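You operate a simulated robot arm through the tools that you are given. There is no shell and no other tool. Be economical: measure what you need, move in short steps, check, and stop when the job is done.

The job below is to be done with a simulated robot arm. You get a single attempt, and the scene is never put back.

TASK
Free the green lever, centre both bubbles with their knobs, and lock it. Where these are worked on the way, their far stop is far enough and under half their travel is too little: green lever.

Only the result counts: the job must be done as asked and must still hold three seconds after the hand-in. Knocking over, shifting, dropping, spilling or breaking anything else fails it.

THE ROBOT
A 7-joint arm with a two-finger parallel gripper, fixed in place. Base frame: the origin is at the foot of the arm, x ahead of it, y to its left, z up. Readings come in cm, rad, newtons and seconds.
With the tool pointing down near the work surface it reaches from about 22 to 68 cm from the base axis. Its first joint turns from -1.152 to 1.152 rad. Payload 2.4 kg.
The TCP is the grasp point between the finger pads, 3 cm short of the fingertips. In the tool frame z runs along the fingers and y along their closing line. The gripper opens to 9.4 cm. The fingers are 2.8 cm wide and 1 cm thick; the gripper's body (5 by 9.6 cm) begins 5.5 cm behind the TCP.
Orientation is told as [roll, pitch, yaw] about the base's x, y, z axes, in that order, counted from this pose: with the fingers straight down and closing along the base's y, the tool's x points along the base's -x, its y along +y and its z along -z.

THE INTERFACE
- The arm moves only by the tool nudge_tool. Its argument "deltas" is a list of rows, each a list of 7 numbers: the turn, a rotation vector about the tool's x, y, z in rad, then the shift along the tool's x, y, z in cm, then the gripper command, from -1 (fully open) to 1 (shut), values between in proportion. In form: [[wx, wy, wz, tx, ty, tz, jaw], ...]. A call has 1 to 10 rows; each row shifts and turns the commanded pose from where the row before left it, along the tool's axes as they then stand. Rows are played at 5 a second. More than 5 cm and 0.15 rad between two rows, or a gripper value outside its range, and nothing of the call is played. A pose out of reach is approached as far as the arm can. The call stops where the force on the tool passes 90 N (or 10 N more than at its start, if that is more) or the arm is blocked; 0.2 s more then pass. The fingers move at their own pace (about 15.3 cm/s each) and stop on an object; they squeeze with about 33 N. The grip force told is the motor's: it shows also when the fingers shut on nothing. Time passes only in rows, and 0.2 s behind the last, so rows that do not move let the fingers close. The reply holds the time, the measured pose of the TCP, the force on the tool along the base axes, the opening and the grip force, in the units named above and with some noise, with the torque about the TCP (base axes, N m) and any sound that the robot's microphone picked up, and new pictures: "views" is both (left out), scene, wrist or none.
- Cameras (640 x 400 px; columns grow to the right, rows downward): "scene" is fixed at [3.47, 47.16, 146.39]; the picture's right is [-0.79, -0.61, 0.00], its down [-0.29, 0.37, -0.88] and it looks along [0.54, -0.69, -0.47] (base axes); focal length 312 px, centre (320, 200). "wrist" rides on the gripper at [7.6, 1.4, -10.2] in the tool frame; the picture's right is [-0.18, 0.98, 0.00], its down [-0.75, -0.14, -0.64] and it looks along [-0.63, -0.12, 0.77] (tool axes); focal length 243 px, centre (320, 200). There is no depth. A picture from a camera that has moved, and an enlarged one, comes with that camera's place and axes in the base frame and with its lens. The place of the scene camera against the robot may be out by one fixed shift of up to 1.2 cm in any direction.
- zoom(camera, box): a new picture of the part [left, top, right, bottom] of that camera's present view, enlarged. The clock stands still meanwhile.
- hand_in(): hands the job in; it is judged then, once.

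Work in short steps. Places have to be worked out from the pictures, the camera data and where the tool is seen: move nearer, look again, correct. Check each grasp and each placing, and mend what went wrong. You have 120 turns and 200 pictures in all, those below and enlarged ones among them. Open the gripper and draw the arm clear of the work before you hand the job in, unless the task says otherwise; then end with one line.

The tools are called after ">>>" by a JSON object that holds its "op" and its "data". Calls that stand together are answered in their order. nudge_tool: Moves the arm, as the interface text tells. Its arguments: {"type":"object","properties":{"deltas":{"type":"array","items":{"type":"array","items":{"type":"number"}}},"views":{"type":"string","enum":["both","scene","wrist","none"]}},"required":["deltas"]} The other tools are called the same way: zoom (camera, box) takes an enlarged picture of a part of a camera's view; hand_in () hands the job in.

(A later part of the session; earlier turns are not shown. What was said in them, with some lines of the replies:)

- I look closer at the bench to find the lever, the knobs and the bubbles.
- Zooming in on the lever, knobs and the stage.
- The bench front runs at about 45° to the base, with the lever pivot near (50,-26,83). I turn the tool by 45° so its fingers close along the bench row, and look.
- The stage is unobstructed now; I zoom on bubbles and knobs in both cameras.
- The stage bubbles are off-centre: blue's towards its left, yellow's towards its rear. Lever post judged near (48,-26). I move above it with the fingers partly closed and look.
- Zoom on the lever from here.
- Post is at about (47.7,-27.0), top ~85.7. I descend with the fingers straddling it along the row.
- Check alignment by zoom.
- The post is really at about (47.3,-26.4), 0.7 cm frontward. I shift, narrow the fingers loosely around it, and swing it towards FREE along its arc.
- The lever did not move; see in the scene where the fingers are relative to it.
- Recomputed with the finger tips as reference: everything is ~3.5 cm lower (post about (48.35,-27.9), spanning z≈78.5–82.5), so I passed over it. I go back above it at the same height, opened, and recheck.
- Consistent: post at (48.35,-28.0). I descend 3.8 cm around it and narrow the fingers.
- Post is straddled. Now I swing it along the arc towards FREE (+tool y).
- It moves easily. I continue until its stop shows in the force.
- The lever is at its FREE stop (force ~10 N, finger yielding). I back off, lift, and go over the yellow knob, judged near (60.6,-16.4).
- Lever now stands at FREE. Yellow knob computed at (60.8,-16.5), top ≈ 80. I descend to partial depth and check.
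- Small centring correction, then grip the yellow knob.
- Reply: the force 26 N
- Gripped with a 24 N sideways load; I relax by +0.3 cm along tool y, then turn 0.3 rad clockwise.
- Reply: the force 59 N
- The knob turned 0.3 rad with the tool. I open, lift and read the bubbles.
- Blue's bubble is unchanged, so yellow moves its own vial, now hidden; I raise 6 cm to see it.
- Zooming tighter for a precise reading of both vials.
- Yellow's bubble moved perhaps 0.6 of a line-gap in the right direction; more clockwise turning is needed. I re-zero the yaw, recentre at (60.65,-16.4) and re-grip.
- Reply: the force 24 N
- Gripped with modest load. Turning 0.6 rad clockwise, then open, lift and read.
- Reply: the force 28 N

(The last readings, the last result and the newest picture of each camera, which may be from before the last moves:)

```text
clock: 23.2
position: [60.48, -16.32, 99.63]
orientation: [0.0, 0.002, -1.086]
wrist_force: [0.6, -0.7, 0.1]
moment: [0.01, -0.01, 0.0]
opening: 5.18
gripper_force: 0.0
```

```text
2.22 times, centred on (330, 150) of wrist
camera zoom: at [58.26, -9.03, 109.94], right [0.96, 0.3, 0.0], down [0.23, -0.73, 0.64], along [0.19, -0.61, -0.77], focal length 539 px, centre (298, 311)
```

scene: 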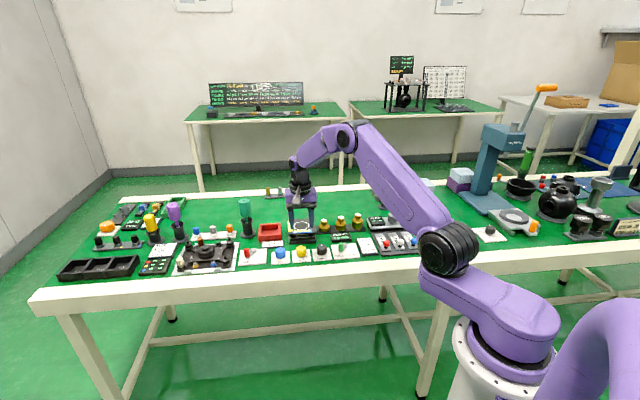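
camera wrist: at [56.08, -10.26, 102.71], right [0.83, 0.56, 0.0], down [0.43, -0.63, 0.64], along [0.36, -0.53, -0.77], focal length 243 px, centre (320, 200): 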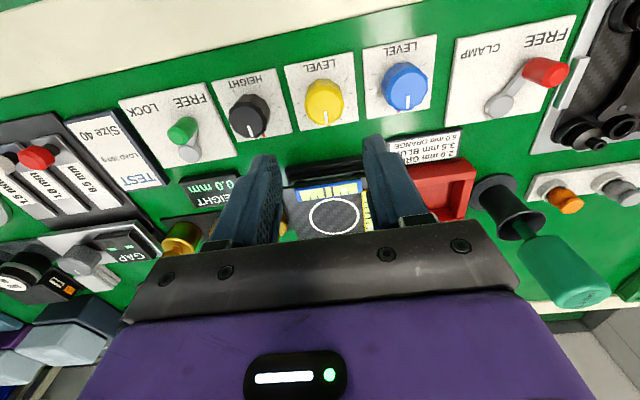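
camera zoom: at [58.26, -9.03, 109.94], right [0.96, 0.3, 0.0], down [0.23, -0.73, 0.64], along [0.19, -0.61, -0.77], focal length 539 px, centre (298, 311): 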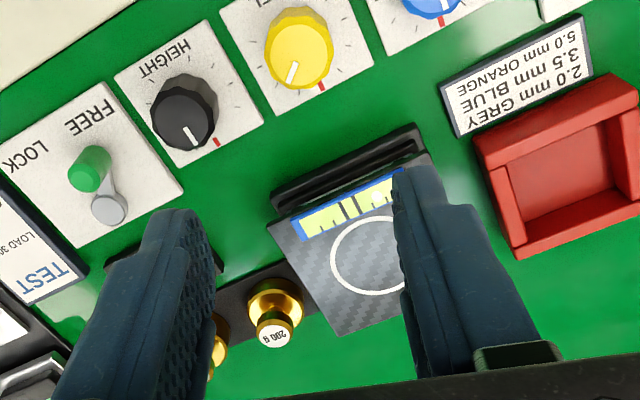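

Yellow's bubble came from −41 to −24 px of its centre (≈28 px/rad). About 0.82 rad more clockwise; re-grip with yaw wound back.

>>> {"op": "nudge_tool", "data": {"deltas": [[0, 0, -0.15, 0, 0, 0, -0.1], [0, 0, -0.15, 0, 0, 0, -0.1], [0, 0, -0.15, 0, 0, 0, -0.1], [0, 0, -0.15, 0, 0, 0, -0.1], [0, 0, -0.15, 0, 0, 3.5, -0.1], [0, 0, -0.05, -0.28, 0, 4.9, -0.1], [0, 0, 0, 0, 0, 4.9, -0.1], [0, 0, 0, 0, 0, 4.9, -0.1], [0, 0, 0, 0, 0, 0, 0.3], [0, 0, 0, 0, 0, 0, 0.8]], "views": "none"}}

>>> {"op": "nudge_tool", "data": {"deltas": [[0, 0, 0, 0, 0, 0, 0.8], [0, 0, 0.1, 0, 0, 0, 0.8], [0, 0, 0.1, 0, 0, 0, 0.8], [0, 0, 0.1, 0, 0, 0, 0.8], [0, 0, 0.1, 0, 0, 0, 0.8], [0, 0, 0.1, 0, 0, 0, 0.8], [0, 0, 0.1, 0, 0, 0, 0.8], [0, 0, 0.1, 0, 0, 0, 0.8], [0, 0, 0.1, 0, 0, 0, 0.8], [0, 0, 0, 0, 0, 0, 0.8]], "views": "none"}}

>>> {"op": "nudge_tool", "data": {"deltas": [[0, 0, 0, 0, 0, 0, -0.1], [0, 0, 0, 0, 0, 0, -0.1], [0, 0, 0, 0, 0, -5, -0.1], [0, 0, 0, 0, 0, -5, -0.1], [0, 0, 0, 0, 0, -4.5, -0.1], [0, 0, 0, 0, 0, -3.5, -0.1], [0, 0, 0, 0, 0, 0, -0.1]], "views": "none"}}

>>> {"op": "zoom", "data": {"camera": "scene", "box": [292, 219, 316, 234]}}

>>> {"op": "zoom", "data": {"camera": "wrist", "box": [220, 60, 440, 240]}}

```text
clock: 25.4
position: [61.25, -16.21, 81.51]
orientation: [0.001, -0.001, -0.283]
wrist_force: [2.0, 16.8, 12.7]
moment: [0.3, 0.56, -0.15]
opening: 3.76
gripper_force: 45.0
```

```text
clock: 27.6
position: [60.89, -16.72, 81.5]
orientation: [0.001, 0.0, -1.091]
wrist_force: [-13.2, 5.7, 34.1]
moment: [0.28, 0.2, -0.01]
opening: 3.73
gripper_force: 45.1
```

```text
clock: 29.2
position: [60.78, -16.39, 99.36]
orientation: [0.003, 0.002, -1.088]
wrist_force: [0.1, 0.3, -0.4]
moment: [0.01, -0.01, -0.01]
opening: 5.19
gripper_force: 0.0
```

```text
16.00 times, centred on (304, 226) of scene
camera zoom: at [3.47, 47.16, 146.39], right [-0.79, -0.61, 0.0], down [-0.29, 0.37, -0.88], along [0.54, -0.69, -0.47], focal length 4989 px, centre (576, -224)
```

zoom: 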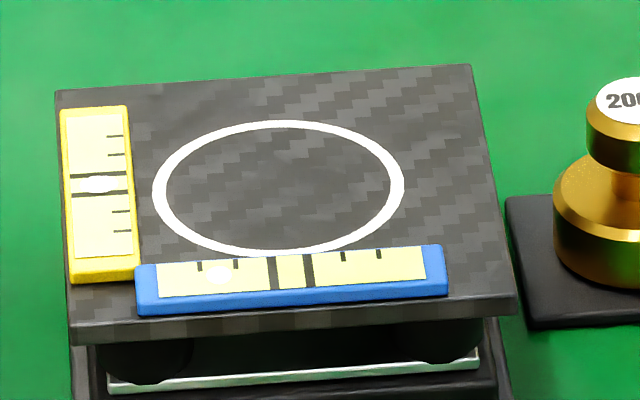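

```text
2.22 times, centred on (330, 150) of wrist
camera zoom: at [58.54, -9.08, 109.62], right [0.96, 0.29, 0.0], down [0.23, -0.73, 0.64], along [0.19, -0.61, -0.77], focal length 539 px, centre (298, 311)
```

zoom: 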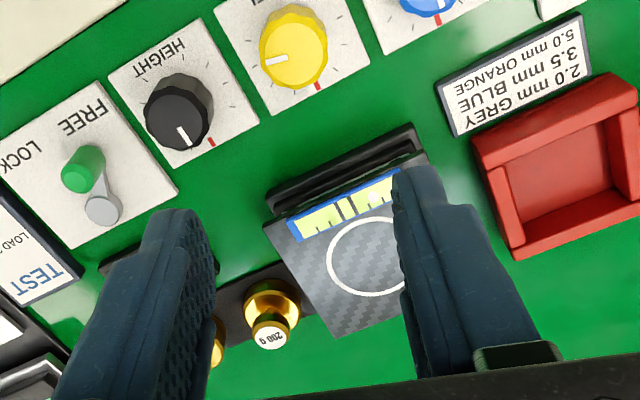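

Yellow's bubble is centred between its lines. Now to the blue knob (about (65.9,-11.4)): yaw back and move above it.

>>> {"op": "nudge_tool", "data": {"deltas": [[0, 0, -0.13, 0, 0, 0, -0.1], [0, 0, -0.13, 0, 0, 0, -0.1], [0, 0, -0.13, 0, 0, 0, -0.1], [0, 0, -0.13, 0, 0, 0, -0.1], [0, 0, -0.13, 0, 0, 0, -0.1], [0, 0, -0.13, 0, 0, 0, -0.1], [0, 0, 0, -1.68, 3.13, 3, -0.1], [0, 0, 0, -1.68, 3.13, 3, -0.1], [0, 0, 0, 0, 0, 2, -0.1], [0, 0, 0, 0, 0, 0, -0.1]], "views": "none"}}

>>> {"op": "zoom", "data": {"camera": "wrist", "box": [220, 40, 440, 220]}}

>>> {"op": "zoom", "data": {"camera": "scene", "box": [245, 200, 355, 275]}}

```text
clock: 31.4
position: [65.98, -11.51, 91.29]
orientation: [-0.002, 0.0, -0.303]
wrist_force: [-0.4, 0.4, -0.3]
moment: [0.03, 0.0, -0.03]
opening: 5.15
gripper_force: 0.0
```

```text
2.22 times, centred on (330, 130) of wrist
camera zoom: at [59.23, -7.99, 101.66], right [0.47, 0.88, 0.0], down [0.68, -0.36, 0.64], along [0.57, -0.3, -0.77], focal length 539 px, centre (298, 356)
```

zoom: 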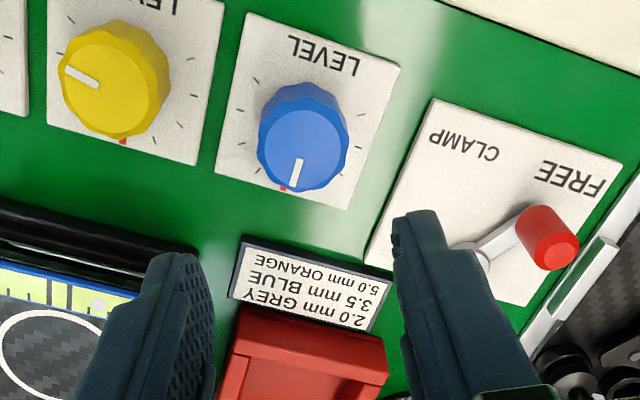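

```text
5.33 times, centred on (300, 238) of scene
camera zoom: at [3.47, 47.16, 146.39], right [-0.79, -0.61, 0.0], down [-0.29, 0.37, -0.88], along [0.54, -0.69, -0.47], focal length 1663 px, centre (427, 0)
```

zoom: 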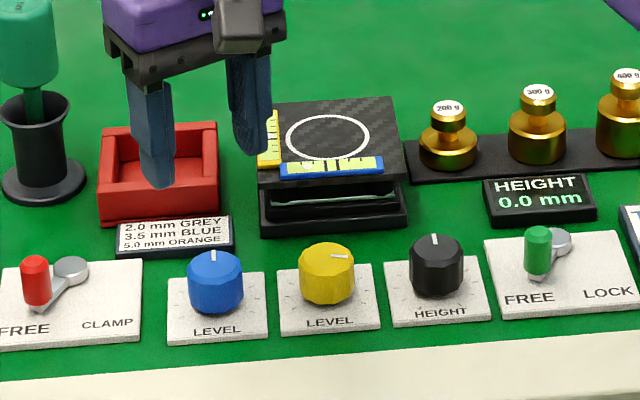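

Blue knob at (65.87,-11.34). Descend, grip, turn 0.6 rad clockwise as a test.

>>> {"op": "nudge_tool", "data": {"deltas": [[0, 0, 0, 0.16, 0.13, 4, -0.1], [0, 0, 0, 0, 0, 4, -0.1], [0, 0, 0, 0, 0, 1.8, -0.1], [0, 0, 0, 0, 0, 0, 0.3], [0, 0, 0, 0, 0, 0, 0.8], [0, 0, 0, 0, 0, 0, 0.8]], "views": "none"}}

>>> {"op": "zoom", "data": {"camera": "wrist", "box": [220, 60, 440, 220]}}

```text
clock: 32.8
position: [65.79, -11.06, 81.53]
orientation: [-0.001, 0.001, -0.303]
wrist_force: [-8.2, 12.4, 7.7]
moment: [0.1, 0.51, -0.03]
opening: 3.55
gripper_force: 44.7
```

```text
2.50 times, centred on (330, 140) of wrist
camera zoom: at [59.05, -7.6, 91.8], right [0.47, 0.88, 0.0], down [0.68, -0.36, 0.64], along [0.57, -0.3, -0.77], focal length 606 px, centre (295, 350)
```

zoom: 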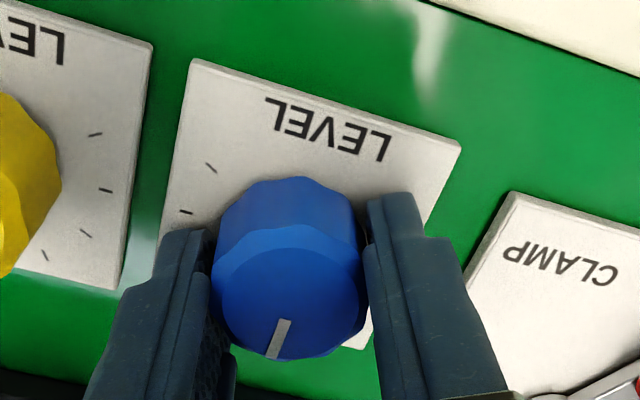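

Good grip on the blue knob. Turn 0.6 rad clockwise, release, lift, read.

>>> {"op": "nudge_tool", "data": {"deltas": [[0, 0, 0.1, 0, 0.05, 0, 0.8], [0, 0, 0.1, 0, 0.05, 0, 0.8], [0, 0, 0.1, 0, 0, 0, 0.8], [0, 0, 0.1, 0, 0, 0, 0.8], [0, 0, 0.1, 0, 0, 0, 0.8], [0, 0, 0.1, 0, 0, 0, 0.8], [0, 0, 0, 0, 0, 0, 0.8]], "views": "none"}}

>>> {"op": "nudge_tool", "data": {"deltas": [[0, 0, 0, 0, 0, 0, -0.1], [0, 0, 0, 0, 0, 0, -0.1], [0, 0, 0, 0, 0, -5, -0.1], [0, 0, 0, 0, 0, -5, -0.1], [0, 0, 0, 0, 0, -4.5, -0.1], [0, 0, 0, 0, 0, -3.5, -0.1], [0, 0, 0, 0, 0, 0, -0.1]], "views": "none"}}

>>> {"op": "zoom", "data": {"camera": "scene", "box": [292, 219, 316, 234]}}

```text
clock: 34.4
position: [65.73, -11.19, 81.42]
orientation: [-0.008, 0.008, -0.91]
wrist_force: [-33.9, 12.2, 12.3]
moment: [-0.17, -0.66, 0.0]
opening: 3.47
gripper_force: 44.9
```

```text
clock: 36.0
position: [65.73, -11.25, 99.56]
orientation: [0.001, 0.0, -0.907]
wrist_force: [-0.8, -0.1, 0.2]
moment: [0.0, 0.01, 0.01]
opening: 5.17
gripper_force: 0.1
```

```text
16.00 times, centred on (304, 226) of scene
camera zoom: at [3.47, 47.16, 146.39], right [-0.79, -0.61, 0.0], down [-0.29, 0.37, -0.88], along [0.54, -0.69, -0.47], focal length 4989 px, centre (576, -224)
```

zoom: 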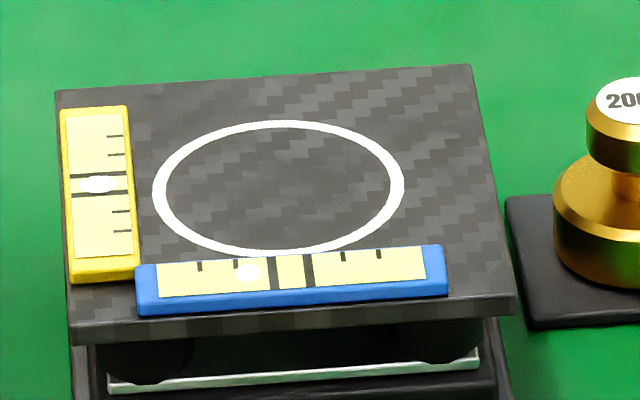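

Clockwise is right: blue's bubble moved 29 px, 41 px remain → 0.85 rad more. Wind back, re-grip and turn.

>>> {"op": "nudge_tool", "data": {"deltas": [[0, 0, -0.14, 0, 0, 0, -0.1], [0, 0, -0.14, 0, 0, 0, -0.1], [0, 0, -0.14, 0, 0, 0, -0.1], [0, 0, -0.14, 0, 0, 3.4, -0.1], [0, 0, -0.14, 0, 0, 4.9, -0.1], [0, 0, 0, 0, 0, 4.9, -0.1], [0, 0, 0, 0, 0, 4.9, -0.1], [0, 0, 0, 0, 0, 0, 0.3], [0, 0, 0, 0, 0, 0, 0.8], [0, 0, 0, 0, 0, 0, 0.8]], "views": "none"}}

>>> {"op": "nudge_tool", "data": {"deltas": [[0, 0, 0.106, 0, 0, 0, 0.8], [0, 0, 0.106, 0, 0, 0, 0.8], [0, 0, 0.106, 0, 0, 0, 0.8], [0, 0, 0.106, 0, 0, 0, 0.8], [0, 0, 0.106, 0, 0, 0, 0.8], [0, 0, 0.106, 0, 0, 0, 0.8], [0, 0, 0.107, 0, 0, 0, 0.8], [0, 0, 0.107, 0, 0, 0, 0.8], [0, 0, 0, 0, 0, 0, 0.8]], "views": "none"}}

>>> {"op": "nudge_tool", "data": {"deltas": [[0, 0, 0, 0, 0, 0, -0.1], [0, 0, 0, 0, 0, 0, -0.1], [0, 0, 0, 0, 0, -5, -0.1], [0, 0, 0, 0, 0, -5, -0.1], [0, 0, 0, 0, 0, -4.5, -0.1], [0, 0, 0, 0, 0, -3.5, -0.1], [0, 0, 0, 0, 0, 0, -0.1]], "views": "none"}}

>>> {"op": "zoom", "data": {"camera": "scene", "box": [292, 219, 316, 234]}}

```text
clock: 38.2
position: [66.25, -11.1, 81.52]
orientation: [0.0, -0.001, -0.201]
wrist_force: [-2.4, 18.5, 25.9]
moment: [-0.5, 1.54, 0.12]
opening: 3.77
gripper_force: 45.1
```

```text
clock: 40.2
position: [65.71, -11.54, 81.51]
orientation: [-0.005, 0.001, -1.062]
wrist_force: [-15.5, -6.8, 28.1]
moment: [0.08, 0.19, 0.06]
opening: 3.68
gripper_force: 44.7
```

```text
clock: 41.8
position: [65.98, -11.22, 99.72]
orientation: [-0.002, 0.0, -1.056]
wrist_force: [0.4, -0.3, 0.0]
moment: [0.01, -0.02, 0.0]
opening: 5.18
gripper_force: 0.2
```

```text
16.00 times, centred on (304, 226) of scene
camera zoom: at [3.47, 47.16, 146.39], right [-0.79, -0.61, 0.0], down [-0.29, 0.37, -0.88], along [0.54, -0.69, -0.47], focal length 4989 px, centre (576, -224)
```

zoom: 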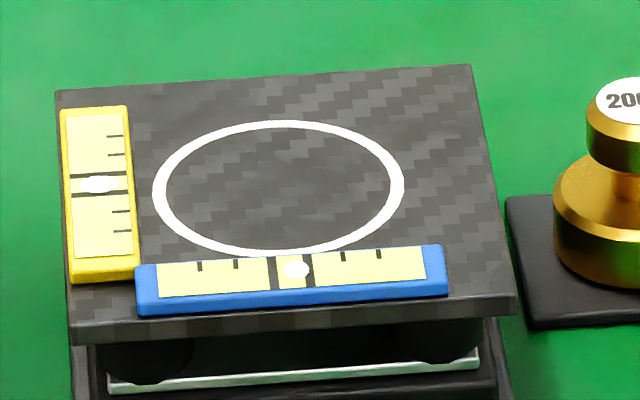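

Blue overshot by ~6 px (≈0.13 rad). I re-grip and turn it back by 0.13.

>>> {"op": "nudge_tool", "data": {"deltas": [[0, 0, -0.1, 0, 0, 3.4, -0.1], [0, 0, 0, 0, 0, 4.9, -0.1], [0, 0, 0, 0, 0, 4.9, -0.1], [0, 0, 0, 0, 0, 4.9, -0.1], [0, 0, 0, 0, 0, 0, 0.3], [0, 0, 0, 0, 0, 0, 0.8], [0, 0, 0, 0, 0, 0, 0.8], [0, 0, -0.065, 0, 0, 0, 0.8], [0, 0, -0.065, 0, 0, 0, 0.8], [0, 0, 0, 0, 0, 0, 0.8]], "views": "none"}}

>>> {"op": "nudge_tool", "data": {"deltas": [[0, 0, 0, 0, 0, 0, -0.1], [0, 0, 0, 0, 0, 0, -0.1], [0, 0, 0, 0, 0, -5, -0.1], [0, 0, 0, 0, 0, -5, -0.1], [0, 0, 0, 0, 0, -4.5, -0.1], [0, 0, 0, 0, 0, -3.5, -0.1], [0, 0, 0, 0, 0, 0, -0.1]], "views": "none"}}

>>> {"op": "zoom", "data": {"camera": "scene", "box": [292, 219, 316, 234]}}

```text
clock: 44.0
position: [65.55, -11.2, 81.48]
orientation: [-0.006, 0.006, -0.825]
wrist_force: [-33.3, 4.9, 27.9]
moment: [-0.56, -0.98, -0.08]
opening: 3.42
gripper_force: 45.0
```

```text
clock: 45.6
position: [65.89, -11.18, 99.61]
orientation: [0.002, 0.001, -0.825]
wrist_force: [0.1, -0.6, -0.2]
moment: [-0.02, 0.01, 0.0]
opening: 5.19
gripper_force: 0.1
```

```text
16.00 times, centred on (304, 226) of scene
camera zoom: at [3.47, 47.16, 146.39], right [-0.79, -0.61, 0.0], down [-0.29, 0.37, -0.88], along [0.54, -0.69, -0.47], focal length 4989 px, centre (576, -224)
```

zoom: 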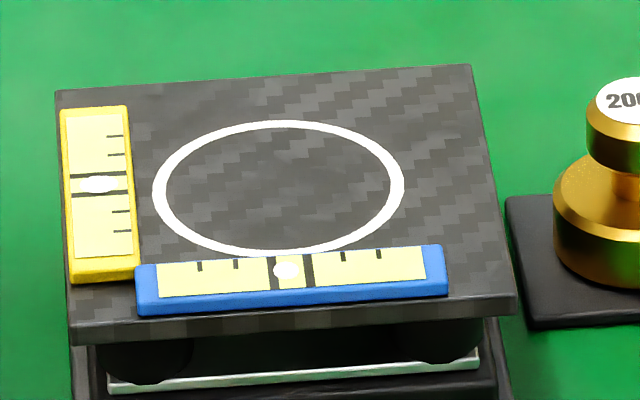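

Now −3 px. The scene camera is coarse, so I take the wrist camera over the stage for a finer look.

>>> {"op": "nudge_tool", "data": {"deltas": [[0, 0, 0, -1.7, -2.46, 0, -0.1], [0, 0, 0, -1.7, -2.46, 0, -0.1], [0, 0, 0, -1.7, -2.45, 0, -0.1], [0, 0, 0, 0, 0, 0, -0.8], [0, 0, 0, 0, 0, 0, -0.8]], "views": "none"}}

>>> {"op": "zoom", "data": {"camera": "wrist", "box": [220, 40, 460, 220]}}

```text
clock: 46.8
position: [63.81, -19.96, 99.53]
orientation: [0.001, -0.001, -0.825]
wrist_force: [-0.2, 0.0, 0.1]
moment: [-0.02, 0.0, 0.04]
opening: 8.46
gripper_force: 0.1
```

```text
2.22 times, centred on (340, 130) of wrist
camera zoom: at [59.73, -13.45, 109.71], right [0.85, 0.53, 0.0], down [0.41, -0.65, 0.64], along [0.34, -0.54, -0.77], focal length 539 px, centre (276, 356)
```

zoom: 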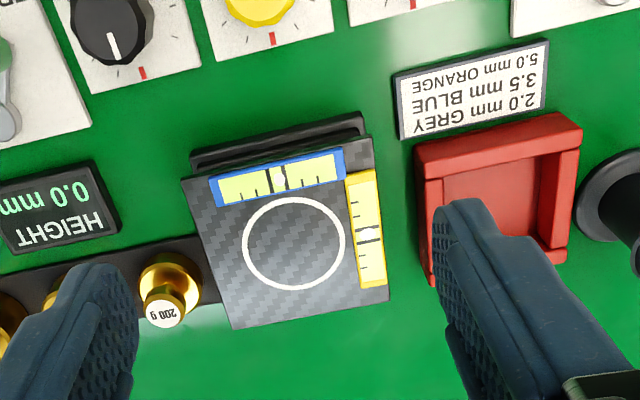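

Stage is nicely visible; enlarge both vials.

>>> {"op": "zoom", "data": {"camera": "wrist", "box": [312, 98, 382, 140]}}

>>> {"op": "zoom", "data": {"camera": "wrist", "box": [350, 112, 420, 172]}}

```text
9.14 times, centred on (347, 119) of wrist
camera zoom: at [59.73, -13.45, 109.71], right [0.85, 0.53, 0.0], down [0.41, -0.65, 0.64], along [0.34, -0.54, -0.77], focal length 2218 px, centre (73, 941)
```

zoom: 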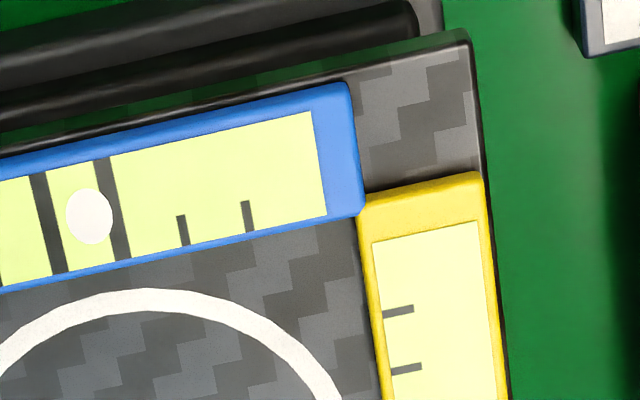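

```text
6.67 times, centred on (385, 142) of wrist
camera zoom: at [59.73, -13.45, 109.71], right [0.85, 0.53, 0.0], down [0.41, -0.65, 0.64], along [0.34, -0.54, -0.77], focal length 1618 px, centre (-113, 587)
```

zoom: 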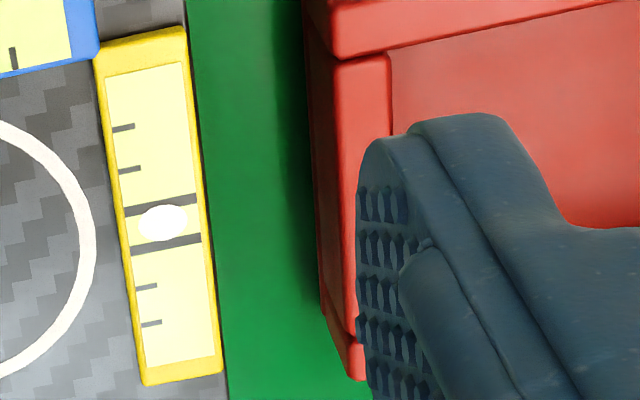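

Yellow is dead centre. Blue is off by ~9 px of a 66 px line gap, ≈0.09 rad clockwise needed. I return at the same yaw (same flutes), turn it by 0.09 and look again.

>>> {"op": "nudge_tool", "data": {"deltas": [[0, 0, 0, 1.7, 2.46, 0, -0.1], [0, 0, 0, 1.7, 2.46, 0, -0.1], [0, 0, 0, 1.7, 2.45, 3.4, -0.1], [0, 0, 0, 0, 0, 4.9, -0.1], [0, 0, 0, 0, 0, 4.9, -0.1], [0, 0, 0, 0, 0, 4.9, -0.1], [0, 0, 0, 0, 0, 0, 0.3], [0, 0, 0, 0, 0, 0, 0.8], [0, 0, 0, 0, 0, 0, 0.8]], "views": "none"}}

>>> {"op": "nudge_tool", "data": {"deltas": [[0, 0, 0.045, 0, 0, 0, 0.8], [0, 0, 0.045, 0, 0, 0, 0.8], [0, 0, 0, 0, 0, 0, 0.8], [0, 0, 0, 0, 0, 0, 0.3], [0, 0, 0, 0, 0, 0, -0.1], [0, 0, 0, 0, 0, 0, -0.1], [0, 0, 0, 0, 0, -4.9, -0.1], [0, 0, 0, 0, 0, -4.9, -0.1], [0, 0, 0, 0, 0, -4.9, -0.1], [0, 0, 0, 0, 0, -3.4, -0.1]], "views": "none"}}

>>> {"op": "nudge_tool", "data": {"deltas": [[0, 0, 0, -1.7, -2.46, 0, -0.1], [0, 0, 0, -1.7, -2.46, 0, -0.1], [0, 0, 0, -1.7, -2.45, 0, -0.1], [0, 0, 0, 0, 0, 0, -0.8], [0, 0, 0, 0, 0, 0, -0.8]], "views": "none"}}

>>> {"op": "zoom", "data": {"camera": "wrist", "box": [312, 95, 402, 170]}}

```text
clock: 48.8
position: [65.62, -11.25, 81.43]
orientation: [0.002, -0.004, -0.827]
wrist_force: [-23.3, -3.3, 43.6]
moment: [0.68, 0.24, 0.21]
opening: 3.45
gripper_force: 44.1
```

```text
clock: 51.0
position: [65.76, -11.16, 99.27]
orientation: [-0.001, 0.002, -0.916]
wrist_force: [-0.3, 0.3, -0.4]
moment: [0.01, 0.01, 0.02]
opening: 5.16
gripper_force: 0.0
```

```text
clock: 52.2
position: [63.05, -19.95, 99.39]
orientation: [0.001, -0.001, -0.915]
wrist_force: [-0.1, -0.3, 0.2]
moment: [-0.02, -0.01, 0.01]
opening: 8.46
gripper_force: 0.1
```

```text
5.33 times, centred on (357, 132) of wrist
camera zoom: at [59.55, -13.07, 109.66], right [0.89, 0.45, 0.0], down [0.35, -0.68, 0.64], along [0.29, -0.57, -0.77], focal length 1294 px, centre (123, 560)
```

zoom: 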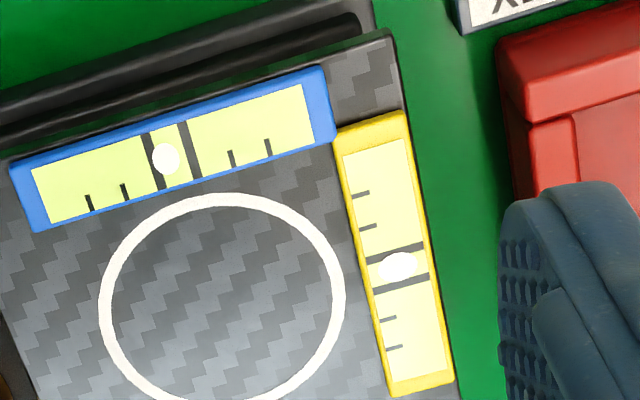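

Zoom tighter on blue.

>>> {"op": "zoom", "data": {"camera": "wrist", "box": [325, 98, 365, 138]}}

>>> {"op": "zoom", "data": {"camera": "wrist", "box": [230, 0, 430, 120]}}

```text
10.00 times, centred on (345, 118) of wrist
camera zoom: at [59.55, -13.07, 109.66], right [0.89, 0.45, 0.0], down [0.35, -0.68, 0.64], along [0.29, -0.57, -0.77], focal length 2426 px, centre (70, 1020)
```

zoom: 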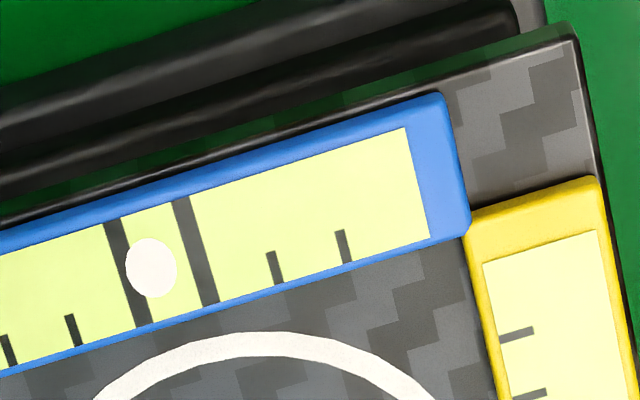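

```text
3.20 times, centred on (330, 60) of wrist
camera zoom: at [59.55, -13.07, 109.66], right [0.89, 0.45, 0.0], down [0.35, -0.68, 0.64], along [0.29, -0.57, -0.77], focal length 776 px, centre (288, 648)
```

zoom: 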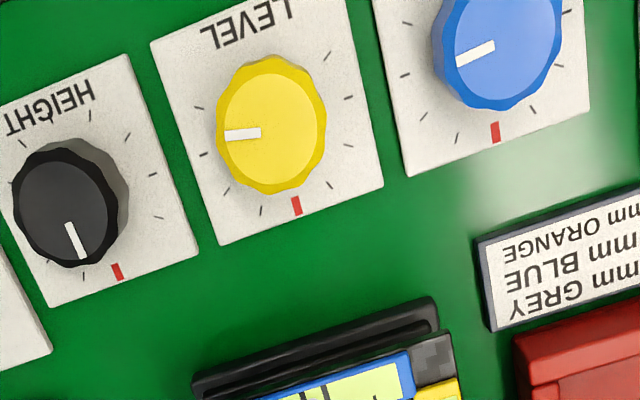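

Blue is now −0.16 of a gap (≈0.11 rad too far). My grips were off-centre; fitting grip readings puts the knob axis at (65.5,-11.0). I re-grip centred and turn back 0.1.

>>> {"op": "nudge_tool", "data": {"deltas": [[0, 0, 0, 1.87, 2.46, 0, -0.1], [0, 0, 0, 1.87, 2.46, 0, -0.1], [0, 0, 0, 1.87, 2.47, 3.3, -0.1], [0, 0, 0, 0, 0, 4.9, -0.1], [0, 0, 0, 0, 0, 4.9, -0.1], [0, 0, 0, 0, 0, 4.7, -0.1], [0, 0, 0, 0, 0, 0, 0.2], [0, 0, 0, 0, 0, 0, 0.4], [0, 0, 0, 0, 0, 0, 0.4]], "views": "none"}}

>>> {"op": "zoom", "data": {"camera": "wrist", "box": [220, 60, 440, 220]}}

```text
clock: 54.2
position: [65.65, -11.04, 81.51]
orientation: [-0.003, 0.003, -0.916]
wrist_force: [-16.2, 2.4, 11.1]
moment: [0.28, -0.08, 0.14]
opening: 3.83
gripper_force: 8.8
```

```text
2.50 times, centred on (330, 140) of wrist
camera zoom: at [62.25, -4.22, 91.79], right [0.89, 0.45, 0.0], down [0.35, -0.68, 0.64], along [0.29, -0.57, -0.77], focal length 606 px, centre (295, 350)
```

zoom: 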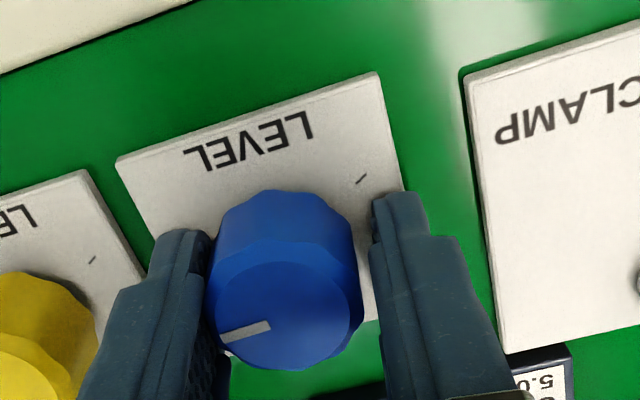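

Left finger touches first; shift −0.15 along tool y, close, turn back 0.1.

>>> {"op": "nudge_tool", "data": {"deltas": [[0, 0, 0, 0, -0.15, 0, 0.4], [0, 0, 0, 0, 0, 0, 0.8], [0, 0, 0, 0, 0, 0, 0.8], [0, 0, -0.05, 0, 0, 0, 0.8], [0, 0, -0.05, 0, 0, 0, 0.8], [0, 0, 0, 0, 0, 0, 0.8]], "views": "none"}}

>>> {"op": "nudge_tool", "data": {"deltas": [[0, 0, 0, 0, 0, 0, 0.3], [0, 0, 0, 0, 0, 0, -0.1], [0, 0, 0, 0, 0, 0, -0.1], [0, 0, 0, 0, 0, -4.9, -0.1], [0, 0, 0, 0, 0, -4.9, -0.1], [0, 0, 0, 0, 0, -4.7, -0.1], [0, 0, 0, -1.87, -2.46, -3.3, -0.1], [0, 0, 0, -1.87, -2.46, 0, -0.1], [0, 0, 0, -1.87, -2.47, 0, -0.8], [0, 0, 0, 0, 0, 0, -0.8]], "views": "none"}}

>>> {"op": "zoom", "data": {"camera": "wrist", "box": [312, 90, 402, 165]}}

```text
clock: 55.6
position: [65.64, -11.18, 81.57]
orientation: [0.001, -0.001, -0.815]
wrist_force: [-3.8, -5.7, -5.0]
moment: [-0.34, -0.39, 0.03]
opening: 3.32
gripper_force: 45.6
```

```text
clock: 57.8
position: [63.81, -20.05, 99.49]
orientation: [0.0, -0.002, -0.816]
wrist_force: [-0.3, -0.5, -0.2]
moment: [0.01, -0.03, 0.01]
opening: 8.46
gripper_force: 0.0
```

```text
5.33 times, centred on (357, 128) of wrist
camera zoom: at [59.67, -13.61, 109.77], right [0.84, 0.54, 0.0], down [0.41, -0.65, 0.64], along [0.35, -0.54, -0.77], focal length 1294 px, centre (123, 587)
```

zoom: 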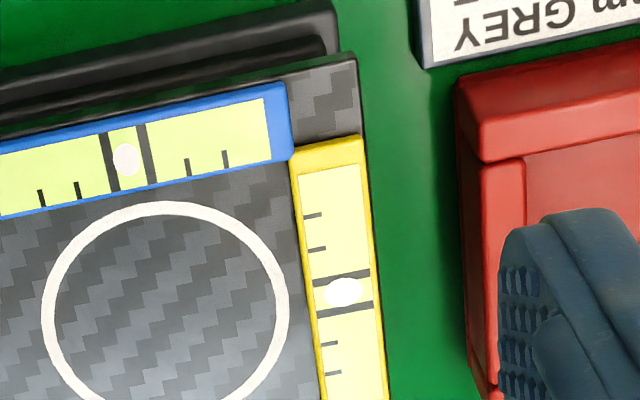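

Force was low this time. Zoom on the blue vial for the reading.

>>> {"op": "zoom", "data": {"camera": "wrist", "box": [312, 98, 352, 138]}}

```text
10.00 times, centred on (332, 118) of wrist
camera zoom: at [59.67, -13.61, 109.77], right [0.84, 0.54, 0.0], down [0.41, -0.65, 0.64], along [0.35, -0.54, -0.77], focal length 2426 px, centre (200, 1020)
```

zoom: 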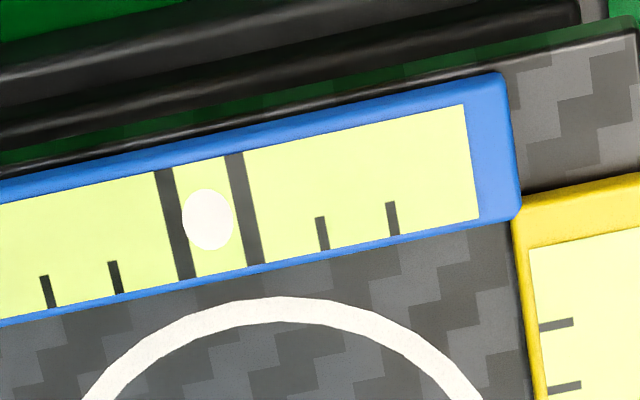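

Blue is centred (−2 of 74 px), yellow centred. Now go above the green lever (post about (51.0,-25.8)).

>>> {"op": "nudge_tool", "data": {"deltas": [[0, 0, -0.031, 1.25, -3.28, 0, -0.5], [0, 0, 0, 1.25, -3.28, 0, 0.1], [0, 0, 0, 1.25, -3.28, 0, 0.1], [0, 0, 0, 1.25, -3.28, 2, 0.1], [0, 0, 0, 0, 0, 4.5, 0.1], [0, 0, 0, 0, 0, 4.5, 0.1], [0, 0, 0, 0, 0, 0, 0.1]], "views": "none"}}

>>> {"op": "zoom", "data": {"camera": "wrist", "box": [240, 60, 420, 200]}}

>>> {"op": "zoom", "data": {"camera": "scene", "box": [285, 215, 375, 270]}}

```text
clock: 59.4
position: [51.17, -25.82, 88.32]
orientation: [0.0, 0.0, -0.785]
wrist_force: [-1.1, -0.8, 0.6]
moment: [0.01, 0.0, -0.04]
opening: 4.24
gripper_force: 0.1
```

```text
2.86 times, centred on (330, 130) of wrist
camera zoom: at [46.81, -19.55, 98.58], right [0.83, 0.56, 0.0], down [0.43, -0.63, 0.64], along [0.36, -0.53, -0.77], focal length 693 px, centre (291, 400)
```

zoom: 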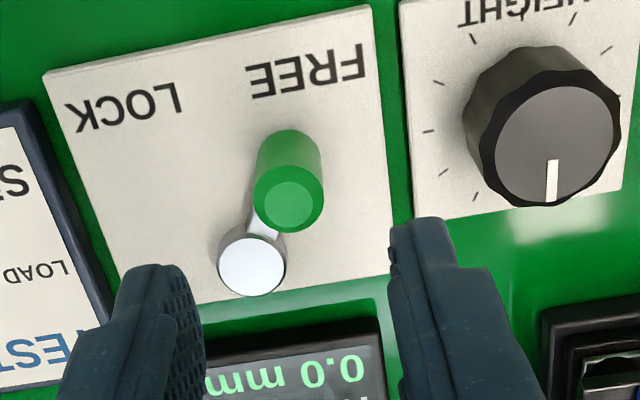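

```text
7.11 times, centred on (330, 242) of scene
camera zoom: at [3.47, 47.16, 146.39], right [-0.79, -0.61, 0.0], down [-0.29, 0.37, -0.88], along [0.54, -0.69, -0.47], focal length 2217 px, centre (249, -102)
```

zoom: 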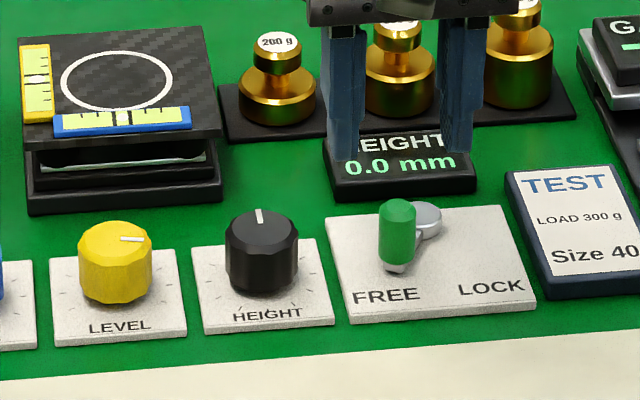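

Post at (50.75,-25.6), symmetric with LOCK. Descend around it, narrow, and swing back to LOCK.

>>> {"op": "nudge_tool", "data": {"deltas": [[0, 0, 0, 0.42, -0.14, 2, 0.1], [0, 0, 0, 0, 0, 3.8, 0.1], [0, 0, 0, 0, 0, 0, 0.45], [0, 0, 0, 0, 0, 0, 0.45]], "views": "none"}}

>>> {"op": "zoom", "data": {"camera": "wrist", "box": [240, 60, 420, 200]}}

```text
clock: 60.4
position: [50.73, -25.59, 82.6]
orientation: [0.0, 0.0, -0.784]
wrist_force: [-0.5, 0.4, 0.7]
moment: [-0.01, -0.02, 0.01]
opening: 2.6
gripper_force: 0.1
```

```text
2.86 times, centred on (330, 130) of wrist
camera zoom: at [46.35, -19.31, 92.84], right [0.83, 0.56, 0.0], down [0.43, -0.63, 0.64], along [0.36, -0.53, -0.77], focal length 693 px, centre (291, 400)
```

zoom: 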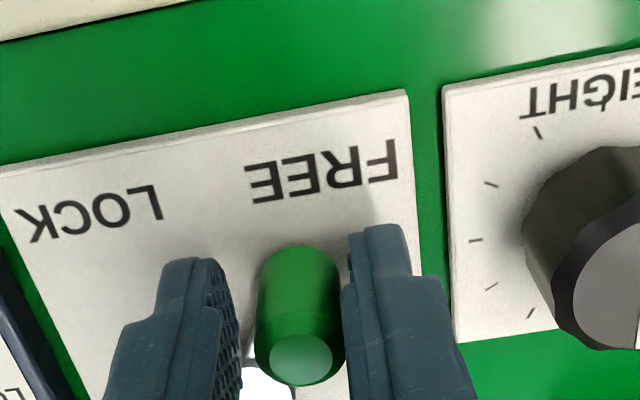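

Straddled. Swing toward LOCK along the arc.

>>> {"op": "nudge_tool", "data": {"deltas": [[0, 0, 0, 0.2, -0.7, 0, 0.45], [0, 0, 0, 0.15, -0.7, 0, 0.45], [0, 0, 0, 0, -0.7, 0, 0.45], [0, 0, 0, -0.1, -0.7, 0, 0.45], [0, 0, 0, -0.2, -0.7, 0, 0.45], [0, 0, 0, -0.15, -0.35, 0, 0.45], [0, 0, 0, -0.1, -0.3, 0, 0.45], [0, 0, 0, 0, 0, 0, 0.45]], "views": "none"}}

>>> {"op": "zoom", "data": {"camera": "wrist", "box": [240, 60, 420, 200]}}

```text
clock: 62.2
position: [48.01, -28.61, 82.56]
orientation: [0.001, 0.0, -0.783]
wrist_force: [4.9, 8.2, 0.5]
moment: [0.09, -0.04, 0.04]
opening: 3.12
gripper_force: 4.6
```

```text
2.86 times, centred on (330, 130) of wrist
camera zoom: at [43.64, -22.29, 92.86], right [0.82, 0.57, 0.0], down [0.43, -0.63, 0.64], along [0.36, -0.53, -0.77], focal length 693 px, centre (291, 400)
```

zoom: 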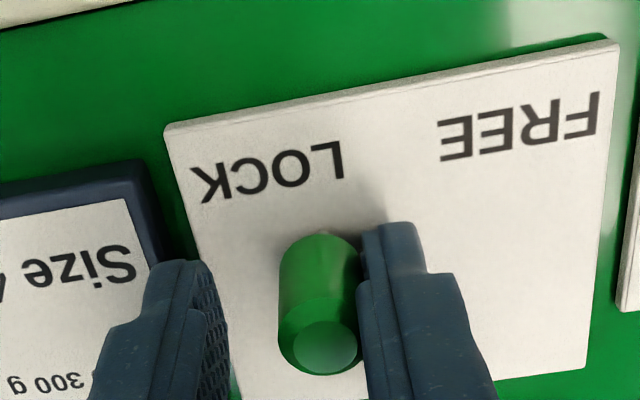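

At the LOCK stop with ~10 N. Back off, lift, and go check bubbles and lever.

>>> {"op": "nudge_tool", "data": {"deltas": [[0, 0, 0, 0, 0.8, 0, 0.45], [0, 0, 0, 0, 0, 0, 0.3], [0, 0, 0, 0, 0, -4.5, 0.3], [0, 0, 0, 0, 0, -4.5, 0.1], [0, 0, 0, 0, 0, -4.5, 0.1], [0, 0, 0, 0, 0, -3.5, -0.5], [0, 0, 0, -1.25, 4, 0, -0.8], [0, 0, 0, -1.25, 4, 0, -0.8], [0, 0, 0, -1.25, 4, 0, -0.8], [0, 0, 0, -1.25, 3, 0, -0.8]]}}

>>> {"op": "zoom", "data": {"camera": "wrist", "box": [312, 85, 402, 160]}}

>>> {"op": "zoom", "data": {"camera": "scene", "box": [285, 215, 375, 270]}}

```text
clock: 64.4
position: [62.7, -20.77, 99.68]
orientation: [0.0, 0.002, -0.786]
wrist_force: [0.0, -0.9, -0.1]
moment: [0.0, 0.0, 0.0]
opening: 8.44
gripper_force: 0.0
camera wrist: at [58.27, -14.54, 109.94], right [0.83, 0.56, 0.0], down [0.43, -0.63, 0.64], along [0.36, -0.53, -0.77], focal length 243 px, centre (320, 200)
```

scene: 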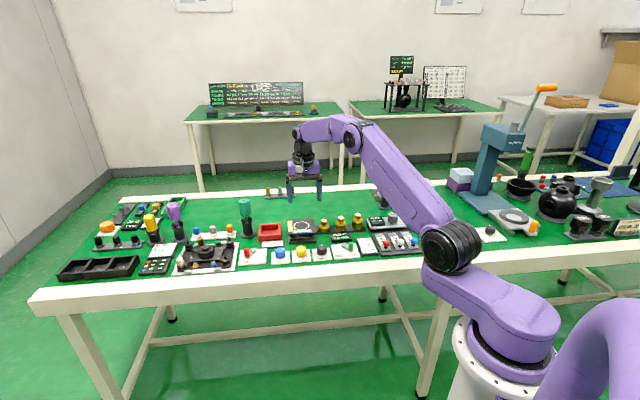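
wrist: 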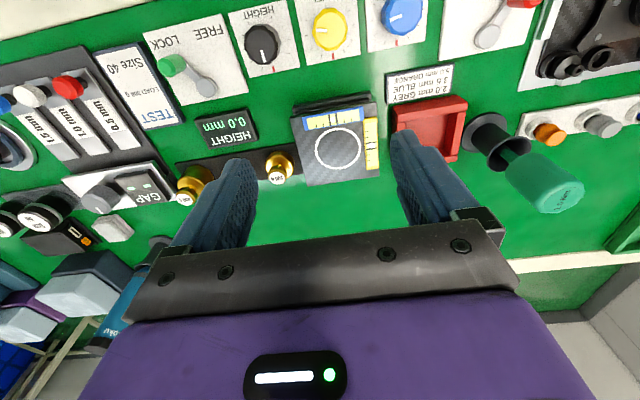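

```text
5.33 times, centred on (357, 122) of wrist
camera zoom: at [58.27, -14.54, 109.94], right [0.83, 0.56, 0.0], down [0.43, -0.63, 0.64], along [0.36, -0.53, -0.77], focal length 1294 px, centre (123, 613)
```

zoom: 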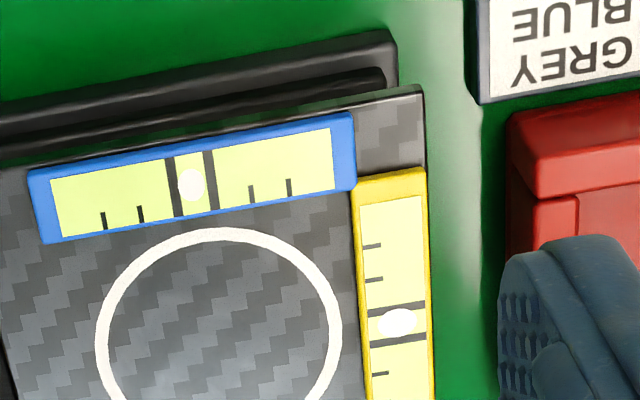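

```text
7.11 times, centred on (330, 242) of scene
camera zoom: at [3.47, 47.16, 146.39], right [-0.79, -0.61, 0.0], down [-0.29, 0.37, -0.88], along [0.54, -0.69, -0.47], focal length 2217 px, centre (249, -102)
```

zoom: 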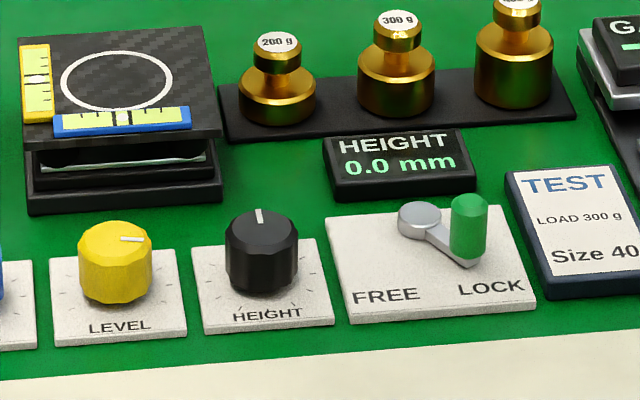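

Both bubbles are between their lines, the lever stands at LOCK and the height still reads 0.0. I raise the arm clear.

>>> {"op": "nudge_tool", "data": {"deltas": [[0, 0, 0, 2, 0, -4, -1], [0, 0, 0, 2, 0, -4, -1], [0, 0, 0, 2, 0, -4, -1]], "views": "none"}}

>>> {"op": "hand_in", "data": {}}

```text
clock: 65.2
position: [58.28, -16.9, 111.79]
orientation: [0.0, 0.001, -0.786]
wrist_force: [0.0, -0.1, 0.0]
moment: [0.03, 0.01, 0.01]
opening: 9.43
gripper_force: 0.0
```

```text
The job is handed in.
```

The job is handed in: I swung the green lever to its FREE stop, centred both bubbles with the blue and yellow knobs, and swung the lever back to its LOCK stop, with the arm open and clear.
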